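You operate a simulated robot arm through the tools that you are given. There is no shell and no other tool.

You are at the controls of a simulated robot arm. One attempt, no reset.

## Task
Shut the press down: switch off, lowest heat, light pressure, brown sheet on the grey board, tray and drawer in.
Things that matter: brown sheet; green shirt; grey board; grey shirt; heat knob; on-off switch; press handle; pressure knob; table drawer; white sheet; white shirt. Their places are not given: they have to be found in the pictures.

Only the result counts: the job must be done as asked and must still hold three seconds after the hand-in. Knocking over, shifting, dropping, spilling or breaking anything else fails it. Flat cloth is picked up by pressing the open fingertips on it (5 to 10 N) and closing them slowly along it; thin cloth reads only 2 to 8 mm in the jaws.

## Robot
A 7-joint arm with a two-finger parallel gripper, fixed in place. Base frame: the origin is at the foot of the arm, x ahead of it, y to its left, z up. Units: mm, rad, N and s.
Its first joint turns from -2.304 to 2.304 rad. Payload 3.91 kg.
The TCP is the grasp point between the finger pads, 30 mm short of the fingertips. In the tool frame z runs along the fingers and y along their closing line. Largest opening 110 mm; finger width 20, thickness 10; the body of the gripper, 48 by 112 mm, starts 55 mm behind the TCP.
Orientation is that of the tool frame in the base frame, as a unit quaternion [w, x, y, z]. With the fingers straight down and closing along the base's y, the tool's x points along the base's -x, its y along +y and its z along -z.

## Interface
- The arm moves only by the tool play_rows. Its argument "moves" is one flat list of numbers, 7 for each row, row after row: the shift along the tool's x, y, z in units of 20 mm (1.0 is 20 mm), then the turn, a rotation vector about the tool's x, y, z in units of 6 degrees (1.0 is 6 degrees), then the finger opening in mm, from 0 to 110. In form: [dx, dy, dz, wx, wy, wz, fingers, dx, dy, dz, wx, wy, wz, fingers, ...]. A call has 1 to 20 rows; each row shifts and turns the commanded pose from where the row before left it, along the tool's axes as they then stand. A call with a number of a shift or a turn outside -1 to 1 is refused whole. Each row takes 0.2 s and may step no farther than 50 mm and 0.15 rad from the row before; otherwise, or with a gripper value out of range, the whole call is refused. Where a pose cannot be reached the arm comes as near as it can. A force on the tool above 40 N (or 10 N above the force at the start of the call, whichever is more), or a blocked arm, ends the call early, and 0.2 s more pass. The fingers move at their own pace (about 108 mm/s each) and stop on an object; they squeeze with about 20 N. The grip force told is the motor's: it shows also when the fingers shut on nothing. Time passes only in rows, and 0.2 s behind the last, so rows that do not move let the fingers close. The reply holds the time, the measured pose of the TCP, the force on the tool along the base axes, the opening and the grip force, in the units named above and with some noise, with the torque about the TCP (base axes, N m) and any sound that the robot's microphone picked up, and new pictures: "pictures" is both (left out), scene, wrist or none.
- Cameras (640 x 400 px; columns grow to the right, rows downward): "scene" is fixed at [41.6, 655.5, 1575.2]; the picture's right is [-0.16, -0.99, 0.00], its down [-0.97, 0.15, -0.21] and it looks along [0.20, -0.03, -0.98] (base axes); focal length 214 px, centre (320, 200). "wrist" rides on the gripper at [72, 17, -103] in the tool frame; the picture's right is [-0.23, 0.97, 0.00], its down [-0.76, -0.18, -0.62] and it looks along [-0.61, -0.14, 0.78] (tool axes); focal length 222 px, centre (320, 200).
- point_at(camera, pixels): there is no depth. For up to 12 entries [column, row, z] of the newest picture of that camera ("zoom" is the newest enlarged one), the place [x, y] in the base frame at which the ray of that pixel passes the height z, good to about 2 mm, but the place of the scene camera against the robot may be out by one fixed shift of up to 18 mm in any direction. It takes no simulated time.
- inspect(camera, box): a new picture of the part [left, top, right, bottom] of that camera's present view, enlarged. It takes no simulated time.
- sign_off(): hands the job in; it is judged then, once.

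Leave the gripper open and the arm clear of the work at the hand-in unless told otherwise.

The tools are called after "Request:" as name(argument=value, ...) on one line, values as JSON. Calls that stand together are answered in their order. play_rows: Moves the arm, as the interface text tells. Its arguments: {"type":"object","properties":{"moves":{"type":"array","items":{"type":"number"}},"pictures":{"type":"string","enum":["both","scene","wrist","none"]}},"required":["moves"]} The other tools are called the same way: point_at (camera, pixels) gives the place at which the rays of pixels pass given heights; inspect (camera, box) takes an enlarged picture of a part of a camera's view; sign_off () hands the job in.

At the start:

```text
t: 0.0
ee_pos: [219.1, 470.5, 1261.4]
ee_rot: [0.0, 0.0, 1.0, 0.0]
wrist_force: [0.6, 0.6, -1.2]
moment: [-0.02, 0.0, 0.02]
width: 110.1
grasp_force: 0.0
```

scene: 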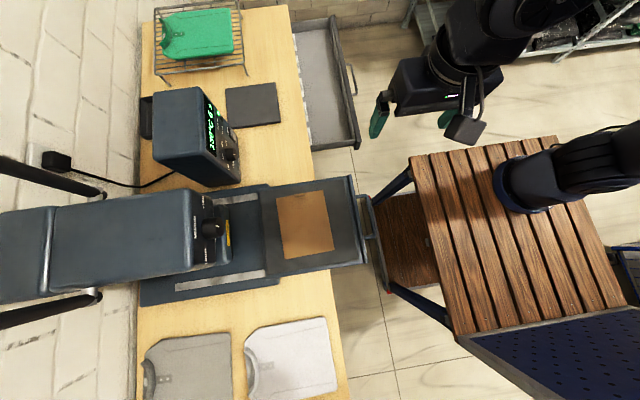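
wrist: 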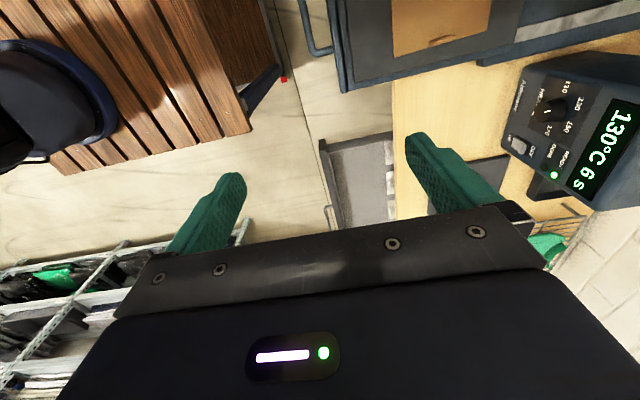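

I see the press in the middle of the scene picture: controller box at about (195,135), the press head with a knob at (210,228), the tray with the brown sheet at (305,223), the grey board at (252,104), and an open drawer at (325,85). I'll enlarge these parts before moving.

Request:
inspect(camera="scene", box=[140, 70, 300, 170])

Request:
inspect(camera="scene", box=[140, 170, 400, 320])

Request:
inspect(camera="wrist", box=[480, 40, 640, 220])

Request:
inspect(camera="scene", box=[220, 0, 400, 170])

```text
4.00 times, centred on (220, 120) of scene
```

zoom: 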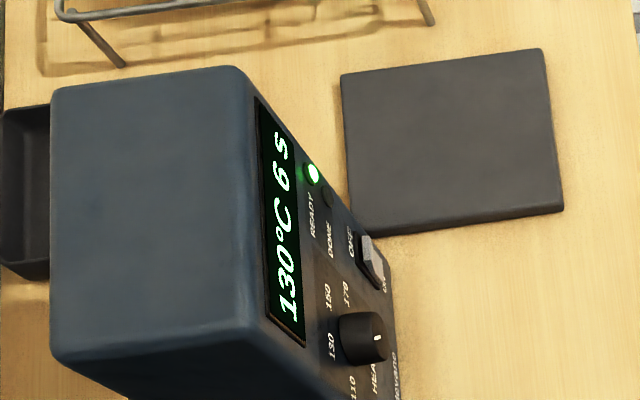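

```text
2.46 times, centred on (270, 245) of scene
```

zoom: 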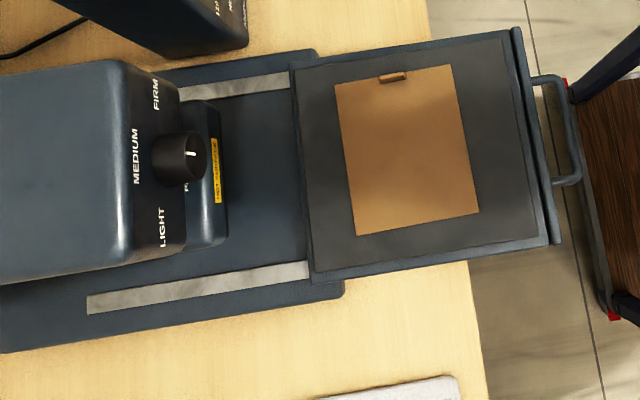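

```text
2.22 times, centred on (560, 130) of wrist
```

zoom: 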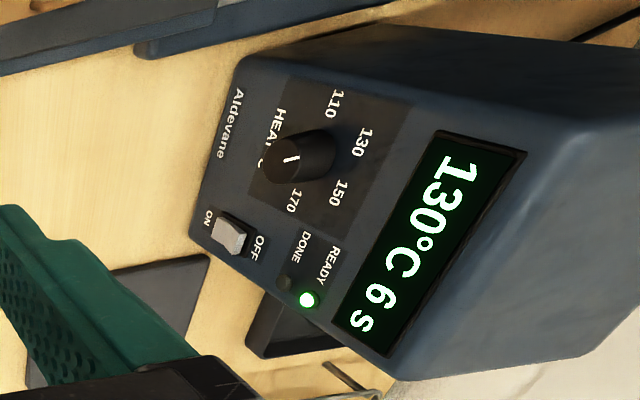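

```text
2.35 times, centred on (310, 85) of scene
```

zoom: 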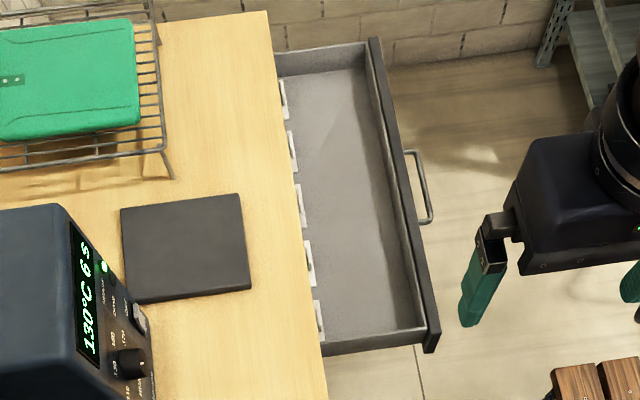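

Next I'll triangulate heights by comparing both cameras on the same features: heat knob (scene 231,154 / wrist 552,110), grey board, tray handle, and drawer.

Request:
point_at(camera="scene", pixels=[[231, 154, 800], [231, 154, 1000], [355, 177, 800], [355, 177, 1000], [360, 148, 600], [360, 148, 900], [280, 122, 800], [280, 122, 1000], [348, 66, 600], [348, 66, 900]])

Request:
point_at(camera="wrist", pixels=[[552, 110, 800], [552, 110, 1000], [338, 88, 800], [338, 88, 1000], [321, 142, 600], [321, 142, 900], [515, 150, 800], [515, 150, 1000]])

Request:
inspect(camera="wrist", box=[280, 0, 440, 230])

```text
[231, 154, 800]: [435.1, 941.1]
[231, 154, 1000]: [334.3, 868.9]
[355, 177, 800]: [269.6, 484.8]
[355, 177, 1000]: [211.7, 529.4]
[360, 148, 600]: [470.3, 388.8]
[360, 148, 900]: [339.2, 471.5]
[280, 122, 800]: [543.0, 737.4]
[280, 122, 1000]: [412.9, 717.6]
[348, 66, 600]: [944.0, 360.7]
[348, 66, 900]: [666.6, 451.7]
```

```text
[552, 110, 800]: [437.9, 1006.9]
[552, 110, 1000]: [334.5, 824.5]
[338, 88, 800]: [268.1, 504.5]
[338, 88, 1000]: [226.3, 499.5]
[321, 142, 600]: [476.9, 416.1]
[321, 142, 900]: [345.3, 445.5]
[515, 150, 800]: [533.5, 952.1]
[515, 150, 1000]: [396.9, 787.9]
```

```text
1.74 times, centred on (360, 115) of wrist
```

zoom: 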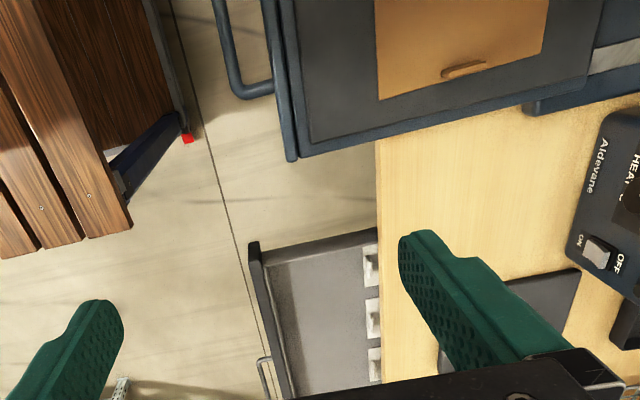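

The heat knob comes out near (375, 898, 920), the tray front near z≈880 and the drawer front near (405, 431, 753). I'll turn the tool 90° about its axis so that the camera will sit above it when it tilts toward the press (+y).

Request:
play_rows(moves=[0, 0, 0, 0, 0, 1, 110, 0, 0, 0, 0, 0, 1, 110, 0, 0, 0, 0, 0, 1, 110, 0, 0, 0, 0, 0, 1, 110, 0, 0, 0, 0, 0, 1, 110, 0, 0, 0, 0, 0, 1, 110, 0, 0, 0, 0, 0, 1, 110, 0, 0, 0, 0, 0, 1, 110, 0, 0, 0, 0, 0, 1, 110, 0, 0, 0, 0, 0, 1, 110, 0, 0, 0, 0, 0, 1, 110, 0, 0, 0, 0, 0, 1, 110, 0, 0, 0, 0, 0, 1, 110, 0, 0, 0, 0, 0, 1, 110, 0, 0, 0, 0, 0, 1, 110])

```text
t: 3.2
ee_pos: [213.0, 472.7, 1261.6]
ee_rot: [0.001, 0.706, 0.708, 0.0]
wrist_force: [-5.8, 1.1, 1.3]
moment: [-0.09, -0.47, 0.04]
width: 109.8
grasp_force: 0.0
```

scene: 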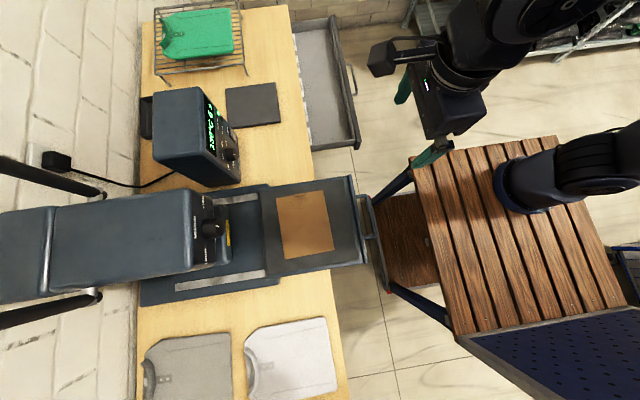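
wrist: 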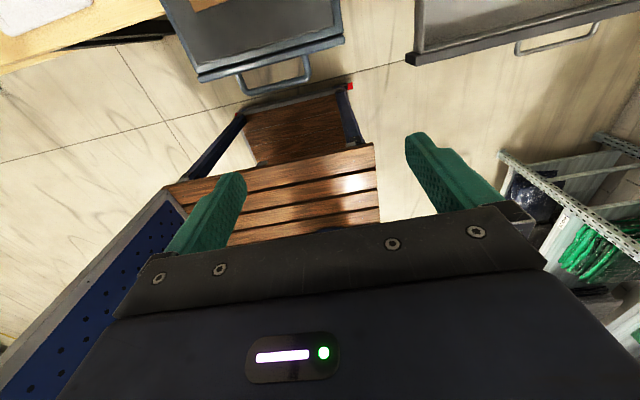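

The turn worked. Now I'll tilt the tool about 48° so it faces +y (the press), and look.

Request:
play_rows(moves=[0, 0, 0, 0, 1, 0, 110, 0, 0, 0, 0, 1, 0, 110, 0, 0, 0, 0, 1, 0, 110, 0, 0, 0, 0, 1, 0, 110, 0, 0, 0, 0, 1, 0, 110, 0, 0, 0, 0, 1, 0, 110, 0, 0, 0, 0, 1, 0, 110, 0, 0, 0, 0, 1, 0, 110])

```text
t: 5.0
ee_pos: [218.1, 472.0, 1260.8]
ee_rot: [-0.288, 0.645, 0.646, 0.289]
wrist_force: [-0.9, 0.8, 0.0]
moment: [0.0, -0.01, -0.02]
width: 109.8
grasp_force: 0.0
```

scene: 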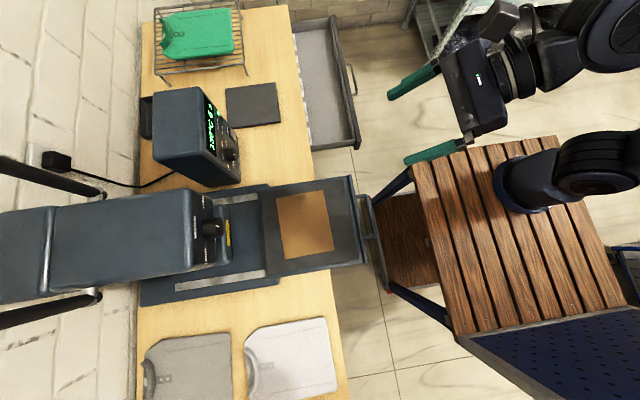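
wrist: 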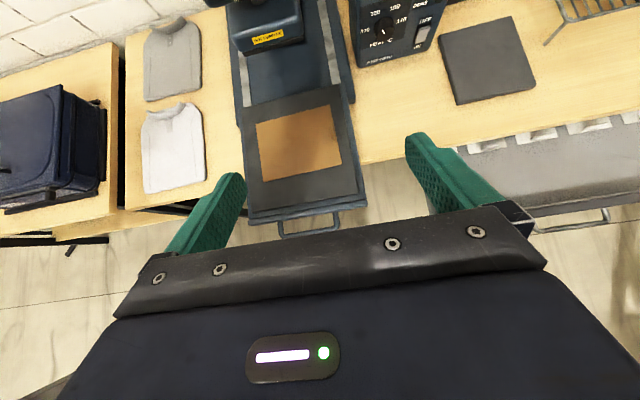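

Good view. I'll tilt another 24° to see both control panels frontally.

Request:
play_rows(moves=[0, 0, 0, 0, 1, 0, 110, 0, 0, 0, 0, 1, 0, 110, 0, 0, 0, 0, 1, 0, 110, 0, 0, 0, 0, 1, 0, 110], pictures="wrist")

Request:
inspect(camera="wrist", box=[200, 60, 480, 235])

```text
t: 6.0
ee_pos: [219.2, 471.9, 1259.7]
ee_rot: [-0.415, 0.571, 0.572, 0.416]
wrist_force: [0.3, 0.2, 0.6]
moment: [-0.02, 0.02, 0.0]
width: 110.0
grasp_force: 0.2
```

wrist: 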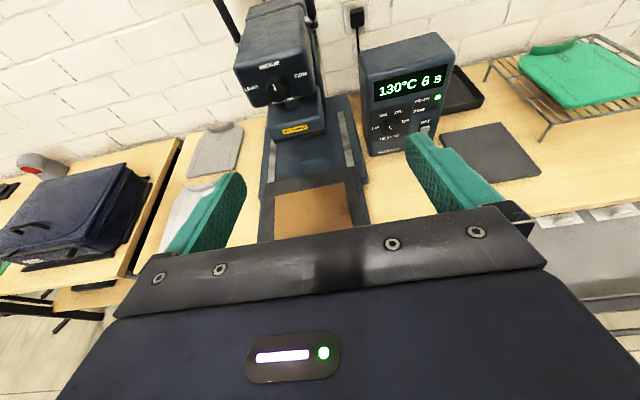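

```text
2.29 times, centred on (340, 148) of wrist
```

zoom: 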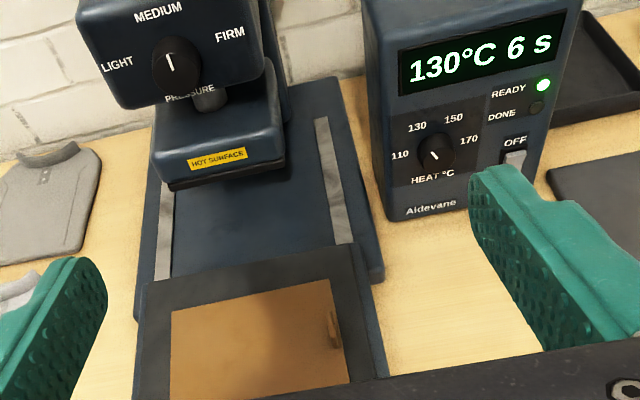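

The panels are readable now: the pressure knob (wrist ≈277,87) points to MEDIUM, the heat knob (≈391,127) to 130, and the switch (≈425,128) is down on ON. I'll get rays for these from both cameras.

Request:
point_at(camera="wrist", pixels=[[391, 127, 850], [391, 127, 950], [277, 87, 950], [277, 87, 1100], [425, 128, 850], [425, 128, 950], [350, 186, 800], [350, 186, 900]])

Request:
point_at(camera="scene", pixels=[[231, 154, 850], [231, 154, 950], [216, 227, 950], [216, 227, 1100], [233, 134.5, 850], [233, 134.5, 950]])

Request:
inspect(camera="scene", box=[190, 90, 250, 190])

Request:
inspect(camera="scene", box=[180, 180, 260, 280])

```text
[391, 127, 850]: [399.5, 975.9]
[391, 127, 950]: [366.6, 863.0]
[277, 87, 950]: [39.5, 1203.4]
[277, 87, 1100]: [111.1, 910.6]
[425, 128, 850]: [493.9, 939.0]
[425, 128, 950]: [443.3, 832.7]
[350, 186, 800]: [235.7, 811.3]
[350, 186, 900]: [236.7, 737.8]
```

```text
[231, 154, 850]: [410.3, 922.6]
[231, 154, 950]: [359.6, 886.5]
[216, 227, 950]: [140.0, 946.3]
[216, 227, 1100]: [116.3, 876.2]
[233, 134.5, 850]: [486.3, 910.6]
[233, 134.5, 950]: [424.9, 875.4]
```

```text
4.00 times, centred on (220, 140) of scene
```

zoom: 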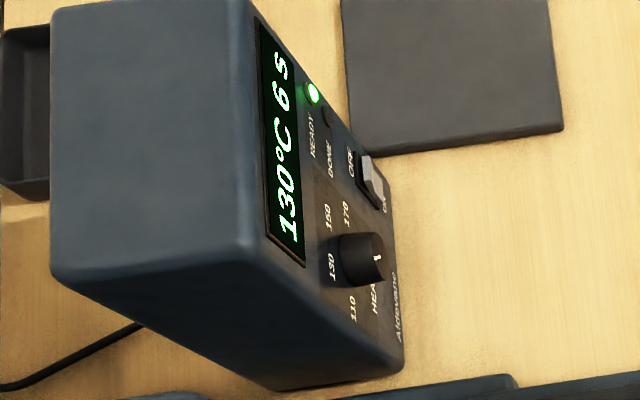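

```text
4.00 times, centred on (220, 230) of scene
```

zoom: 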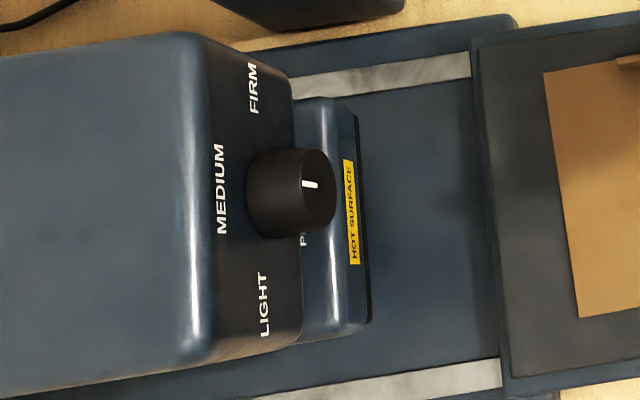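

Next I'll estimate the tilt of the heat panel using display corners.

Request:
point_at(camera="wrist", pixels=[[374, 82.5, 950], [374, 82.5, 1050], [375, 103, 900], [375, 103, 1000], [376, 156, 800], [376, 156, 900]])

Request:
point_at(camera="scene", pixels=[[207.5, 152.5, 950], [207.5, 152.5, 1050], [215.75, 156.25, 900], [215.75, 156.25, 1000], [239, 176, 800], [239, 176, 900]])

```text
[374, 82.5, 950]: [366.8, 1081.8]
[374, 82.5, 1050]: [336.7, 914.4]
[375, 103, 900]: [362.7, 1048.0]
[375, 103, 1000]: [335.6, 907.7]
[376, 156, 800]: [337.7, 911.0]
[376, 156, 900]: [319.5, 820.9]
```

```text
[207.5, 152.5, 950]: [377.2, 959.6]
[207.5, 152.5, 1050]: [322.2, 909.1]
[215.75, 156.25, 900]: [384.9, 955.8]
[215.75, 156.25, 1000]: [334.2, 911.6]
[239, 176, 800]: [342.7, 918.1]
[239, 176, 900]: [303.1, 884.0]
```

The heat panel is close to vertical at y≈915, with the knob face near (376, 897, 920). I'll level the tool so it points along +y and fly to about (376, 740, 1000), clear of everything.

Request:
play_rows(moves=[0, 0, 0, 0, 1, 0, 110, 0, 0, 0, 0, 1, 0, 110, 0, 0, 0, 0, 1, 0, 110, -0.93, 0.56, 0.957, 0, 0, 0, 110, -0.93, 0.56, 0.957, 0, 0, 0, 110, -0.93, 0.56, 0.957, 0, 0, 0, 110, -0.93, 0.56, 0.957, 0, 0, 0, 110, -0.93, 0.56, 0.957, 0, 0, 0, 110, -0.93, 0.56, 0.957, 0, 0, 0, 110, -0.93, 0.56, 0.957, 0, 0, 0, 110, -0.93, 0.56, 0.957, 0, 0, 0, 110, -0.93, 0.56, 0.957, 0, 0, 0, 80, -0.93, 0.56, 0.957, 0, 0, 0, 80, -0.93, 0.56, 0.957, 0, 0, 0, 80, -0.93, 0.56, 0.957, 0, 0, 0, 80, -0.93, 0.56, 0.957, 0, 0, 0, 80, -0.93, 0.56, 0.957, 0, 0, 0, 80])

```text
t: 9.6
ee_pos: [375.4, 739.4, 1000.2]
ee_rot: [-0.5, 0.5, 0.5, 0.5]
wrist_force: [-0.2, -0.4, 0.3]
moment: [0.0, 0.0, 0.0]
width: 79.8
grasp_force: 0.1
```

scene: 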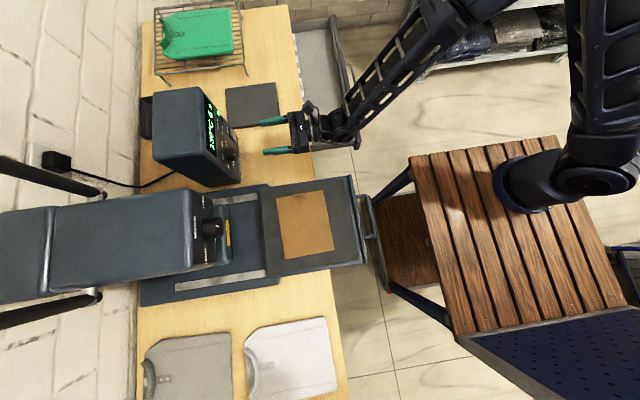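
wrist: 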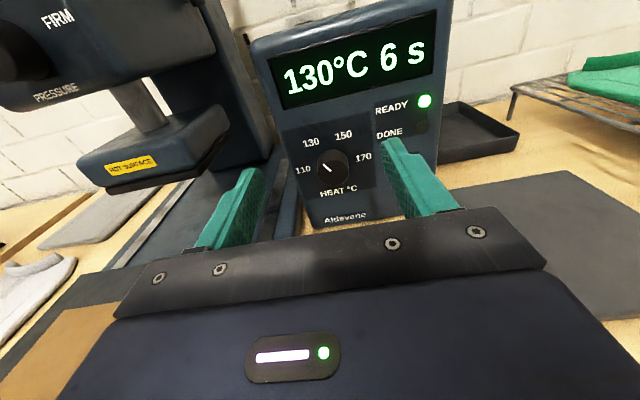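

The pose is as commanded. I'll zoom in on the panel.

Request:
inspect(camera="wrist", box=[260, 90, 460, 230])

Request:
point_at(camera="wrist", pixels=[[327, 168, 900], [327, 168, 940], [424, 101, 950], [424, 101, 1000], [420, 126, 950]])

```text
2.86 times, centred on (360, 160) of wrist
```

zoom: 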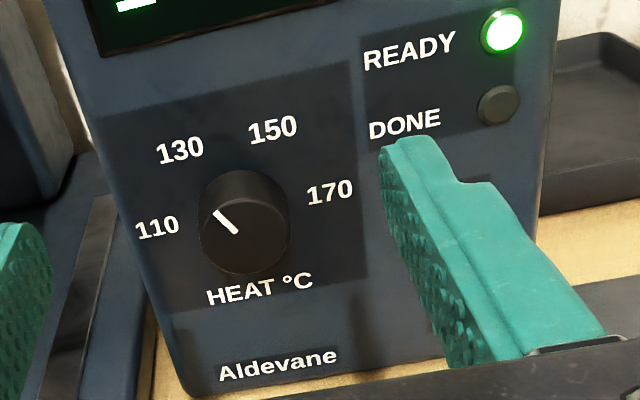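

```text
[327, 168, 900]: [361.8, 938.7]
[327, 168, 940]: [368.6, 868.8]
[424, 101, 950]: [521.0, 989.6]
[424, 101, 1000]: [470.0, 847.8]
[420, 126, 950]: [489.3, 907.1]
```

Knob face centre in zoom ≈(244,228), i.e. wrist (333.4,169.8), about 42 mm wide; the pointer sits on 130, and 110 is about 60° counter-clockwise. I'll check the centre's place.

Request:
point_at(camera="wrist", pixels=[[333.4, 169.8, 910], [333.4, 169.8, 920], [333.4, 169.8, 930], [317.5, 169.8, 920], [349.5, 169.8, 920]])

Request:
inspect(camera="scene", box=[205, 95, 325, 175])

```text
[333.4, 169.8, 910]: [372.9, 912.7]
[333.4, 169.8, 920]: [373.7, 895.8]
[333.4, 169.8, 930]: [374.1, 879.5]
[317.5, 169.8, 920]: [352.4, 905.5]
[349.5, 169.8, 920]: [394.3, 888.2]
```

```text
5.00 times, centred on (265, 135) of scene
```

zoom: 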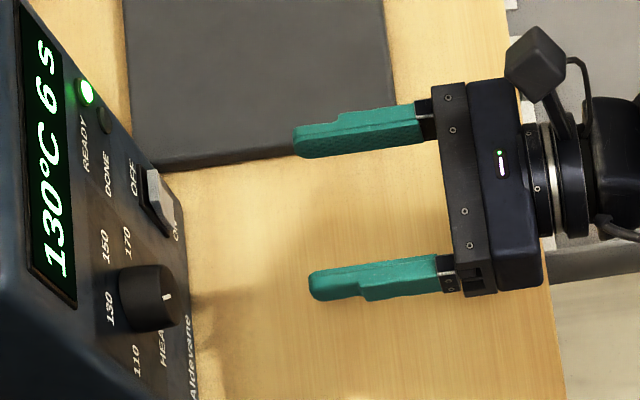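

Knob centre ≈(374, 896, 920). I'll drop to that height, pre-roll the tool +30°, then advance with fingers at 75 mm until the tips overlap the knob by about 12 mm.

Request:
play_rows(moves=[-1, -0.02, 0.75, 0, 0, 0, 75, -1, -0.02, 0.75, 0, 0, 0, 75, -1, -0.02, 0.75, 0, 0, 0, 75, -1, 0, 0.75, 0, 0, 0, 75, 0, 0, 0, 0, 0, 1, 75, 0, 0, 0, 0, 0, 1, 75, 0, 0, 0, 0, 0, 1, 75, 0, 0, 0, 0, 0, 1, 75, 0, 0, 0, 0, 0, 1, 75, 0, 0, 1, 0, 0, 0, 75, 0, 0, 1, 0, 0, 0, 75, 0, 0, 1, 0, 0, 0, 75])

Request:
inspect(camera="wrist", box=[200, 40, 500, 230])

Request:
inspect(camera="scene", box=[205, 95, 325, 175])

```text
t: 12.2
ee_pos: [374.5, 858.9, 919.6]
ee_rot: [-0.612, 0.612, 0.354, 0.354]
wrist_force: [1.0, -0.7, 0.4]
moment: [0.0, -0.02, 0.0]
width: 75.0
grasp_force: 0.1
```

scene: 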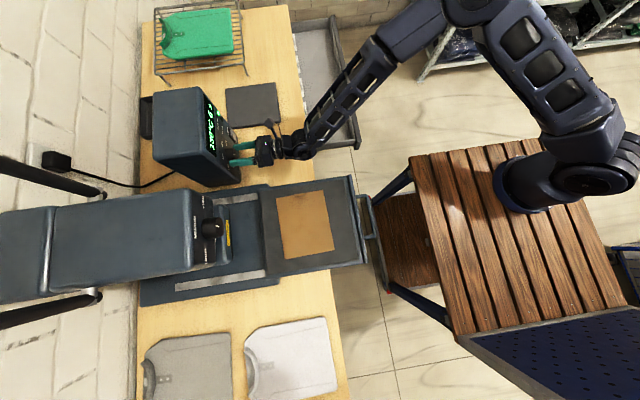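
wrist: 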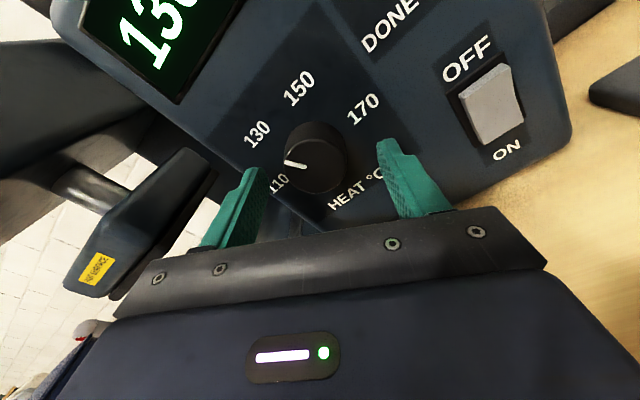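

```text
2.11 times, centred on (350, 135) of wrist
```

zoom: 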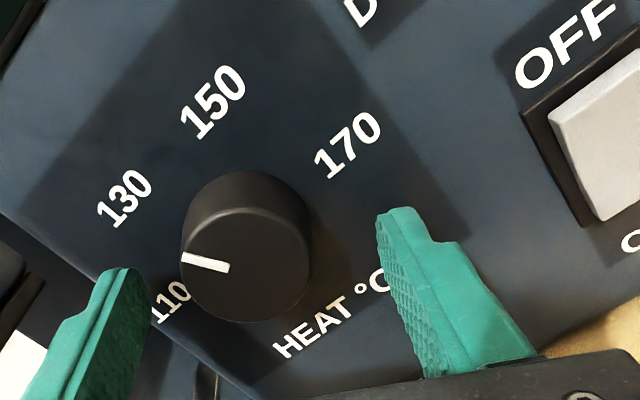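

```text
5.00 times, centred on (265, 135) of scene
```

zoom: 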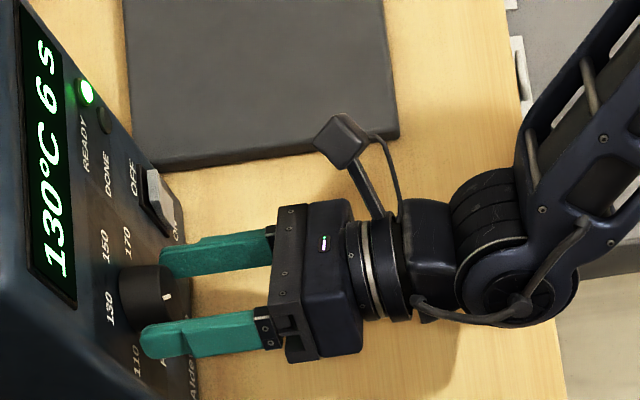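

Fingers straddle the knob well. I advance 18 mm and close.

Request:
play_rows(moves=[0, 0, 0.5, 0, 0, 0, 75, 0, 0, 0.4, 0, 0, 0, 75, 0, 0, 0, 0, 0, 0, 40, 0, 0, 0, 0, 0, 0, 20, 0, 0, 0, 0, 0, 0, 20], pictures="wrist")

```text
t: 12.8
ee_pos: [374.9, 869.3, 918.5]
ee_rot: [-0.612, 0.613, 0.354, 0.353]
wrist_force: [-1.0, -36.5, 12.3]
moment: [0.67, -0.3, 0.02]
width: 73.7
grasp_force: 0.0
stopped in row 2: the force on the tool passed its limit at 74 N (the readings are from after the stop); the commanded pose is now the measured one
```

wrist: 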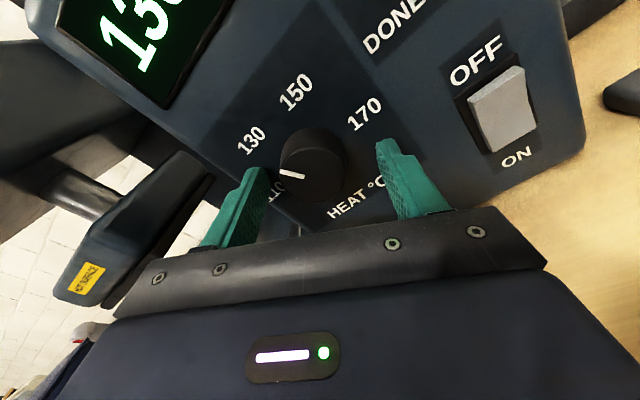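

The stop tells that both fingertips touched the panel at y≈899; re-triangulating from the two close views puts the knob face at about (376, 877, 926). I'll back off 4 mm and raise by 6 mm to centre on the knob, then look before closing.

Request:
play_rows(moves=[0, 0, -0.2, 0, 0, 0, 75, 0.26, -0.1, 0, 0, 0, 0, 70], pictures="wrist")

Request:
inspect(camera="wrist", box=[200, 80, 460, 230])

```text
t: 13.4
ee_pos: [376.3, 866.9, 923.8]
ee_rot: [-0.612, 0.613, 0.354, 0.353]
wrist_force: [0.9, 0.3, -0.3]
moment: [0.03, -0.01, -0.01]
width: 70.4
grasp_force: 0.0
```

wrist: 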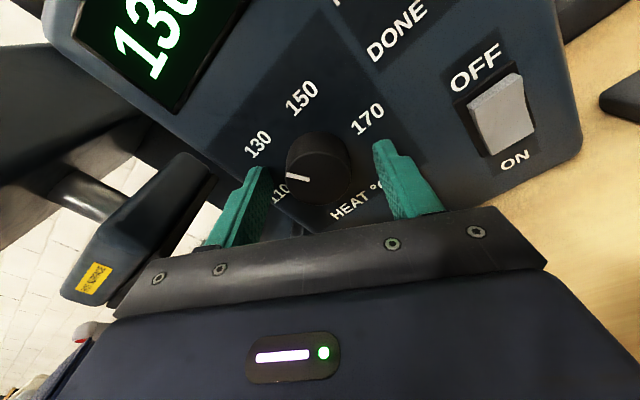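

```text
2.46 times, centred on (330, 155) of wrist
```

zoom: 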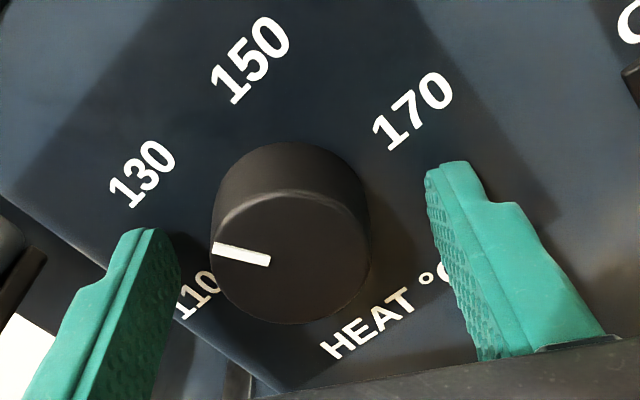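

The knob centre now projects to (375, 877, 924), right on the TCP line. Closing.

Request:
play_rows(moves=[0, 0, 0, 0, 0, 0, 50, 0, 0, 0, 0, 0, 0, 30, 0, 0, 0, 0, 0, 0, 25], pictures="wrist")

```text
t: 14.2
ee_pos: [375.8, 867.2, 924.3]
ee_rot: [0.613, -0.612, -0.354, -0.352]
wrist_force: [-6.8, 0.3, 4.6]
moment: [0.12, 0.0, 0.27]
width: 41.0
grasp_force: 45.3
```

wrist: 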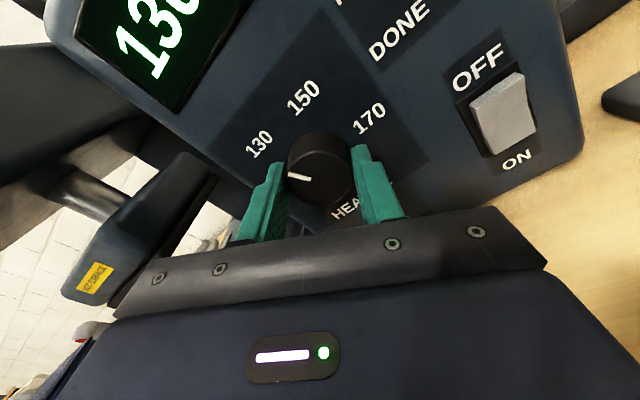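

Gripped at 41 mm. Now turn 60° counter-clockwise.

Request:
play_rows(moves=[0, 0, 0, 0, 0, -1, 25, 0, 0, 0, 0, 0, -1, 25, 0, 0, 0, 0, 0, -1, 25, 0, 0, 0, 0, 0, -1, 25, 0, 0, 0, 0, 0, -1, 25, 0, 0, 0, 0, 0, -1, 25, 0, 0, 0, 0, 0, -1, 25, 0, 0, 0, 0, 0, -1, 25, 0, 0, 0, 0, 0, -1, 25, 0, 0, 0, 0, 0, -1, 25])

Request:
inspect(camera="wrist", box=[200, 20, 520, 220])

```text
t: 16.4
ee_pos: [375.5, 867.3, 924.2]
ee_rot: [-0.353, 0.355, 0.613, 0.612]
wrist_force: [-7.3, -0.3, 9.6]
moment: [0.02, 0.02, 0.01]
width: 40.9
grasp_force: 45.1
```

scene: 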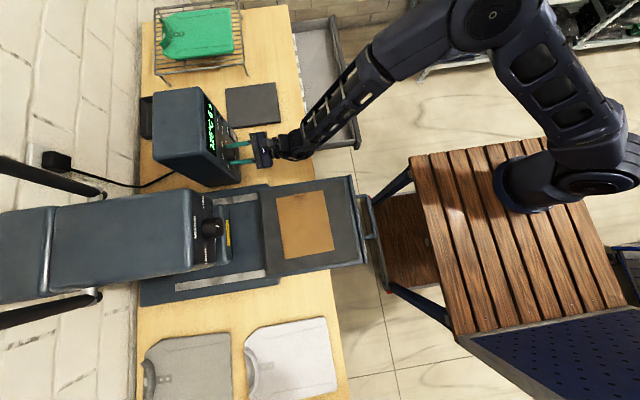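
wrist: 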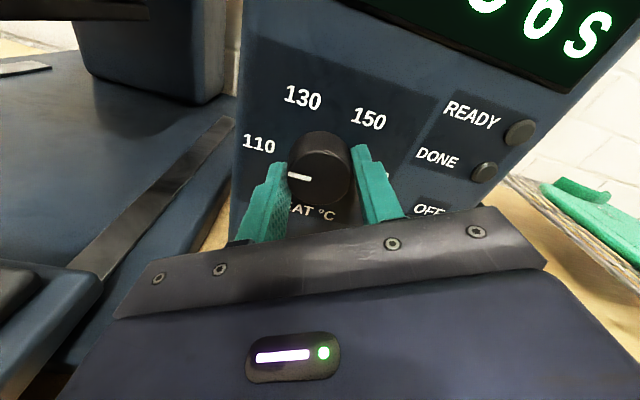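

```text
2.00 times, centred on (360, 120) of wrist
```

zoom: 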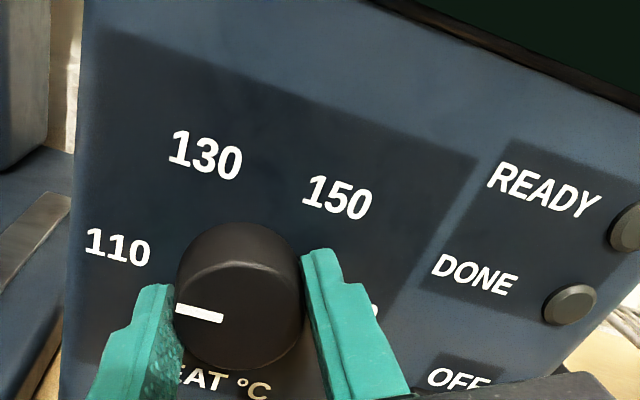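

The pointer moved with the fingers and READY went out. I open, retreat 120 mm, and roll back +30° to look.

Request:
play_rows(moves=[0, 0, 0, 0, 0, 0, 75, 0, 0, 0, 0, 0, 0, 75, 0, 0, -1, 0, 0, 0, 75, 0, 0, -1, 0, 0, 0, 75, 0, 0, -1, 0, 0, 1, 75, 0, 0, -1, 0, 0, 1, 75, 0, 0, -1, 0, 0, 1, 75, 0, 0, -1, 0, 0, 1, 75, 0, 0, 0, 0, 0, 1, 40])

Request:
inspect(camera="wrist", box=[240, 0, 480, 220])

```text
t: 18.4
ee_pos: [374.7, 748.1, 922.9]
ee_rot: [-0.501, 0.501, 0.501, 0.498]
wrist_force: [0.1, 0.0, 0.1]
moment: [0.0, 0.03, -0.03]
width: 40.3
grasp_force: 0.1
```

scene: 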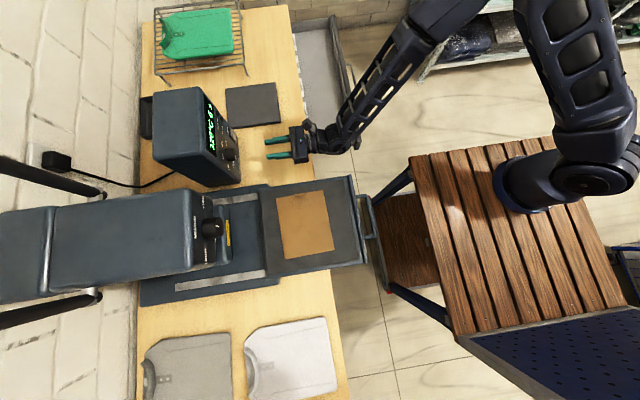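
wrist: 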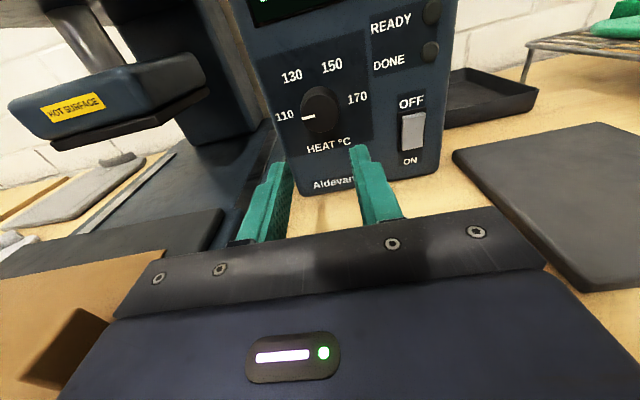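

```text
1.82 times, centred on (360, 110) of wrist
```

zoom: 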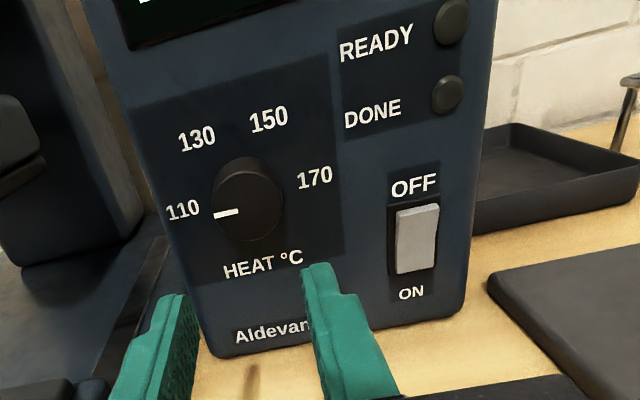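

The heat pointer is on 110. The rocker switch spans about x≈474, z 853–892 with OFF on top. I'll close the fingers, line up at (474, ·, 885) and come to y≈845.

Request:
inspect(camera="scene", box=[190, 90, 260, 180])

Request:
play_rows(moves=[-0.38, 1, 0, 0, 0, 0, 0, -0.38, 1, 0, 0, 0, 0, 0, -0.38, 1, 0, 0, 0, 0, 0, -0.38, 1, 0, 0, 0, 0, 0, -0.38, 0.97, 0, 0, 0, 0, 0, 0, 0, 1, 0, 0, 0, 0, 0, 0, 1, 0, 0, 0, 0, 0, 0, 1, 0, 0, 0, 0, 0, 0, 1, 0, 0, 0, 0, 0, 0, 0.85, 0, 0, 0, 0])

Request:
inspect(camera="wrist", box=[240, 60, 440, 220])

```text
4.44 times, centred on (225, 135) of scene
```

zoom: 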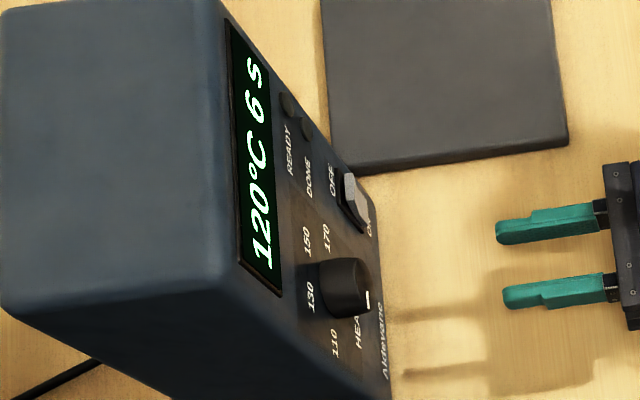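

```text
t: 20.6
ee_pos: [474.7, 846.0, 886.0]
ee_rot: [-0.5, 0.501, 0.502, 0.498]
wrist_force: [0.3, -0.1, 0.3]
moment: [0.0, 0.0, 0.01]
width: 0.1
grasp_force: 19.7
```

scene: 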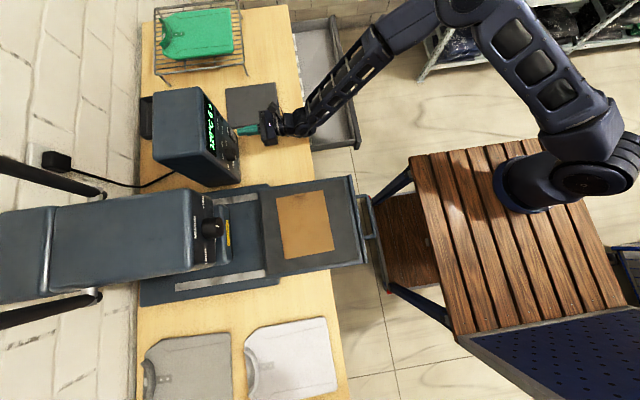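
wrist: 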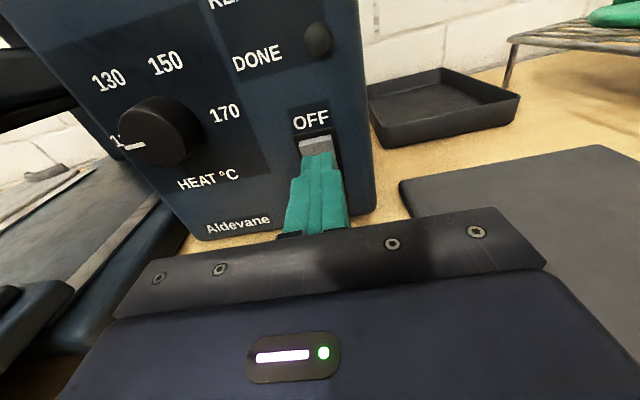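

```text
2.50 times, centred on (340, 140) of wrist
```

zoom: 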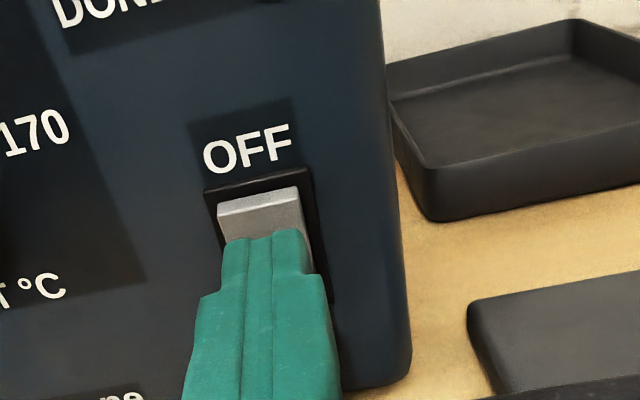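

The display read 120 °C (down from 130) — I'll check whether it is still drifting. The OFF half of the rocker sticks out just above the tip; I press it now in small steps, 4 mm higher.

Request:
inspect(camera="scene", box=[190, 90, 260, 180])

Request:
play_rows(moves=[0.2, -0.05, 0, 0, 0, 0, 0, 0, 0, 0.4, 0, 0, 0, 0, 0, 0, 0.3, 0, 0, 0, 0, 0, 0, 0.2, 0, 0, 0, 0, 0, 0, 0.2, 0, 0, 0, 0, 0, 0, 0.2, 0, 0, 0, 0, 0, 0, 0.2, 0, 0, 0, 0])

Request:
inspect(camera="scene", box=[190, 90, 260, 180])

```text
4.44 times, centred on (225, 135) of scene
```

zoom: 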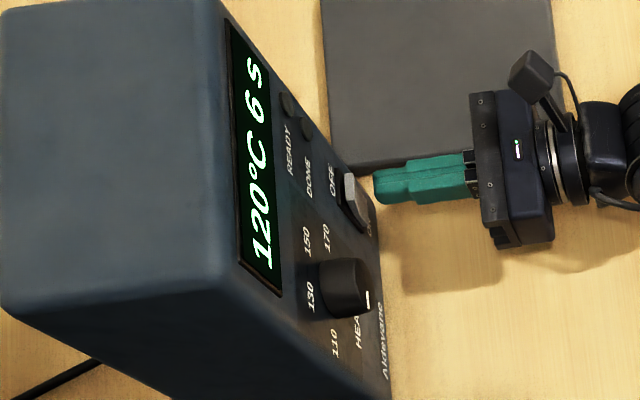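

```text
t: 21.6
ee_pos: [473.8, 860.1, 888.5]
ee_rot: [-0.5, 0.5, 0.501, 0.499]
wrist_force: [-5.7, -29.6, 12.3]
moment: [0.11, 0.02, 0.18]
width: 0.0
grasp_force: 20.2
stopped in row 5: the force on the tool passed its limit at 56 N (the readings are from after the stop); the commanded pose is now the measured one
```

scene: 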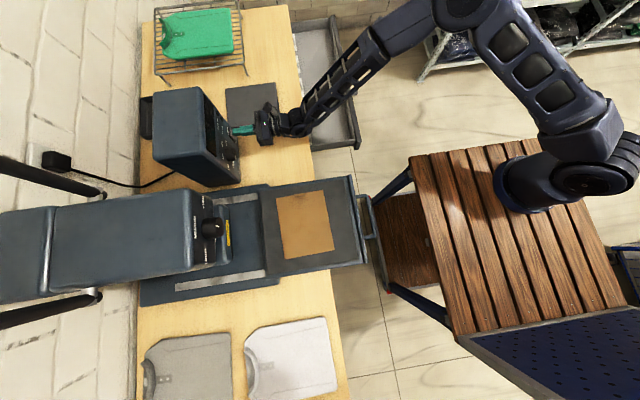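
wrist: 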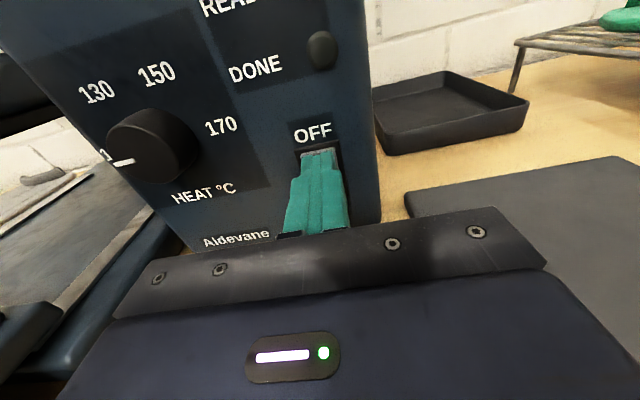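

```text
4.44 times, centred on (225, 135) of scene
```

zoom: 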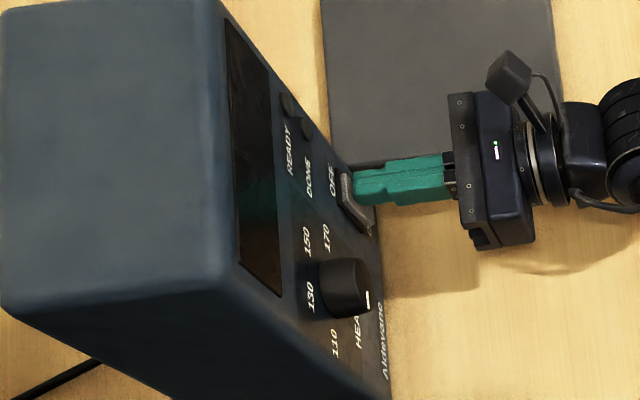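

The display is dark: switched off. I'll back away and look at the switch and knob again, since the display said 120 just before, and I want to be sure the knob is at its lowest.

Request:
play_rows(moves=[0, 0, -1, 0, 0, 0, 0, 0, 0, -1, 0, 0, 0, 0, 0.5, -1, -1, 0, 0, 0, 0, 0.5, -1, -1, 0, 0, 0, 40, 0.5, -1, -1, 0, 0, 0, 75, 0.3, -1, 0, 0, 0, 0, 75, 0, -0.9, 0, 0, 0, 0, 75], pictures="wrist")

Request:
inspect(camera="wrist", box=[260, 50, 460, 190])

```text
t: 23.2
ee_pos: [375.5, 760.8, 925.1]
ee_rot: [-0.499, 0.501, 0.501, 0.498]
wrist_force: [-0.1, -0.2, -0.3]
moment: [-0.02, -0.03, 0.0]
width: 74.7
grasp_force: 0.0
```

wrist: 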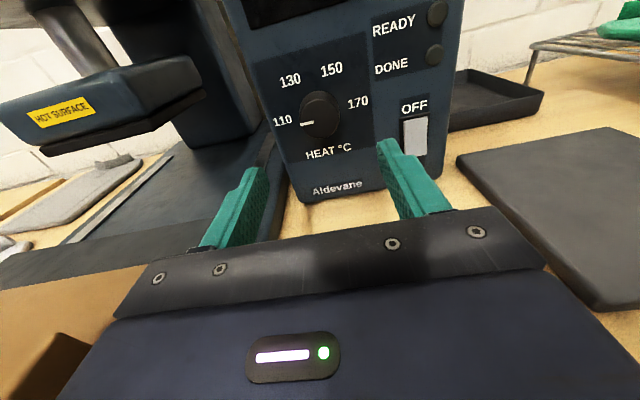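

```text
2.86 times, centred on (360, 120) of wrist
```

zoom: 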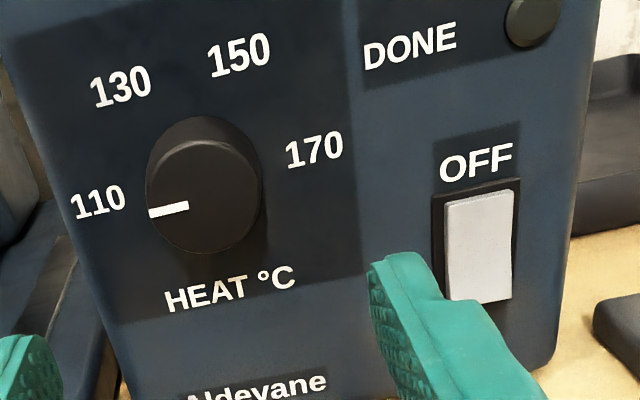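

Switch is on OFF and the heat pointer lies level at the 110 mark (READY went out because the plate is still cooling). Next the pressure knob: I rise to z≈1130 and go across to x≈118, y≈700.

Request:
play_rows(moves=[1, 0, -0.5, 0, 0, 0, 75, 1, 0, -0.5, 0, 0, 0, 75, 1, 0, -0.5, 0, 0, 0, 75, 1, 0, -0.5, 0, 0, 0, 75, 1, 0, -0.5, 0, 0, 0, 75, 1, 0, -0.5, 0, 0, 0, 75, 1, -1, 0, 0, 0, 0, 75, 1, -1, 0, 0, 0, 0, 75, 1, -1, 0, 0, 0, 0, 75, 1, -1, 0, 0, 0, 0, 75, 0.3, -1, 0, 0, 0, 0, 75, 0, -1, 0, 0, 0, 0, 75, 0, -1, 0, 0, 0, 0, 75, 0, -1, 0, 0, 0, 0, 75, 0, -1, 0, 0, 0, 0, 75, 0, -1, 0, 0, 0, 0, 75, 0, -1, 0, 0, 0, 0, 75, 0, -1, 0, 0, 0, 0, 75, 0, -0.8, 0, 0, 0, 0, 75])

Request:
inspect(camera="wrist", box=[240, 60, 440, 220])

```text
t: 27.2
ee_pos: [260.1, 703.0, 1114.8]
ee_rot: [-0.5, 0.501, 0.505, 0.494]
wrist_force: [0.4, -0.3, -0.9]
moment: [0.0, 0.01, 0.04]
width: 75.0
grasp_force: 0.1
out of reach, approached as far as the arm can: row 12, 13, 14, 15, 16, 17, 18, 19
```

scene: 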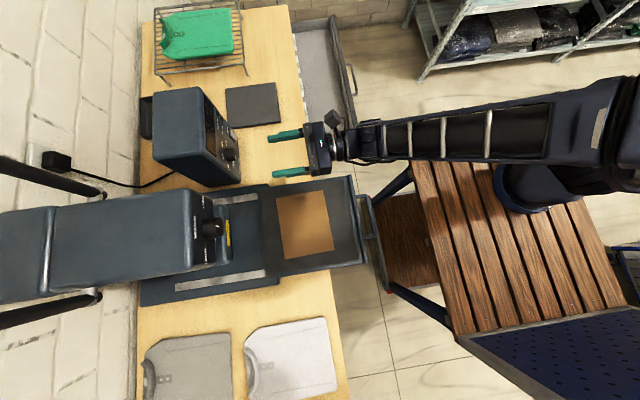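
wrist: 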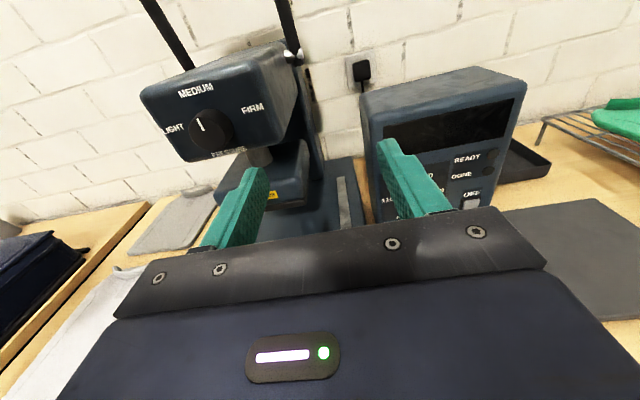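

```text
2.50 times, centred on (340, 140) of wrist
```

zoom: 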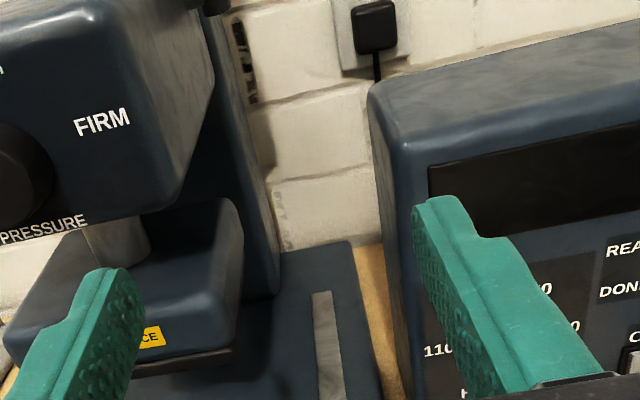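

The arm couldn't reach farther left there: the wrist comes too near the base. The knob triangulates to about (122, 855±8, 1120), so I'll go out in +y first, which should free the reach. First three rows of +y to see how the pose answers.

Request:
play_rows(moves=[0, 0, 1, 0, 0, 0, 75, 0, 0, 1, 0, 0, 0, 75, 0, 0, 0.5, 0, 0, 0, 75])

```text
t: 28.0
ee_pos: [260.2, 711.9, 1117.7]
ee_rot: [-0.501, 0.5, 0.506, 0.493]
wrist_force: [-0.5, -0.1, 0.5]
moment: [0.0, 0.01, 0.0]
width: 74.8
grasp_force: 0.0
out of reach, approached as far as the arm can: row 1, 2
```

scene: 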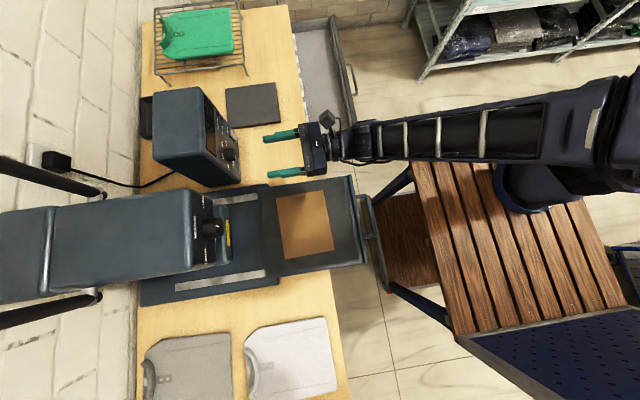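
wrist: 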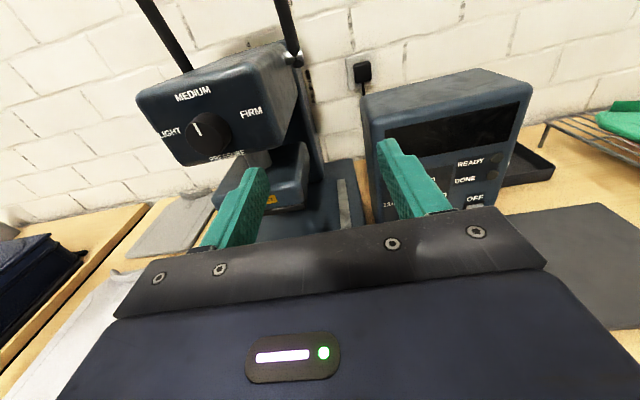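

It only moved on the shorter row. I'll try smaller steps: +y in 8 mm steps.

Request:
play_rows(moves=[0, 0, 0.5, 0, 0, 0, 75, 0, 0, 0.5, 0, 0, 0, 75, 0, 0, 0.5, 0, 0, 0, 75, 0, 0, 0.5, 0, 0, 0, 75, 0, 0, 0.5, 0, 0, 0, 75, 0, 0, 0.5, 0, 0, 0, 75], pictures="none")

```text
t: 29.4
ee_pos: [262.4, 731.4, 1120.2]
ee_rot: [-0.499, 0.501, 0.504, 0.495]
wrist_force: [1.1, 0.3, -0.2]
moment: [0.02, 0.01, -0.02]
width: 75.1
grasp_force: 0.1
out of reach, approached as far as the arm can: row 1, 3, 4, 6
```

The forearm looks lined up with the tool (a wrist singularity). I'll pitch the tool 30° down to get off it, then move left.

Request:
play_rows(moves=[0, 0, 0, 0, -1, 0, 75, 0, 0, 0, 0, -1, 0, 75, 0, 0, 0, 0, -1, 0, 75, 0, 0, 0, 0, -1, 0, 75, 0, 0, 0, 0, -1, 0, 75, 0, -1, 0, 0, 0, 0, 75, 0, -1, 0, 0, 0, 0, 75, 0, -1, 0, 0, 0, 0, 75, 0, -1, 0, 0, 0, 0, 75, 0, -1, 0, 0, 0, 0, 75, 0, -1, 0, 0, 0, 0, 75, 0, -1, 0, 0, 0, 0, 75])

```text
t: 32.0
ee_pos: [122.6, 730.1, 1118.7]
ee_rot: [-0.353, 0.613, 0.614, 0.351]
wrist_force: [-0.2, 0.2, 0.2]
moment: [0.0, 0.02, 0.03]
width: 75.1
grasp_force: 0.0
```

scene: 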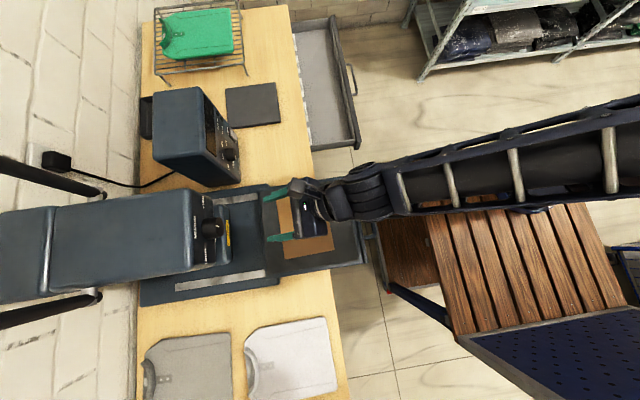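
wrist: 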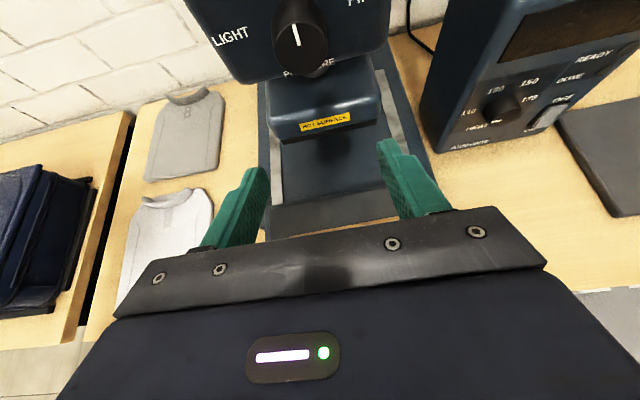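

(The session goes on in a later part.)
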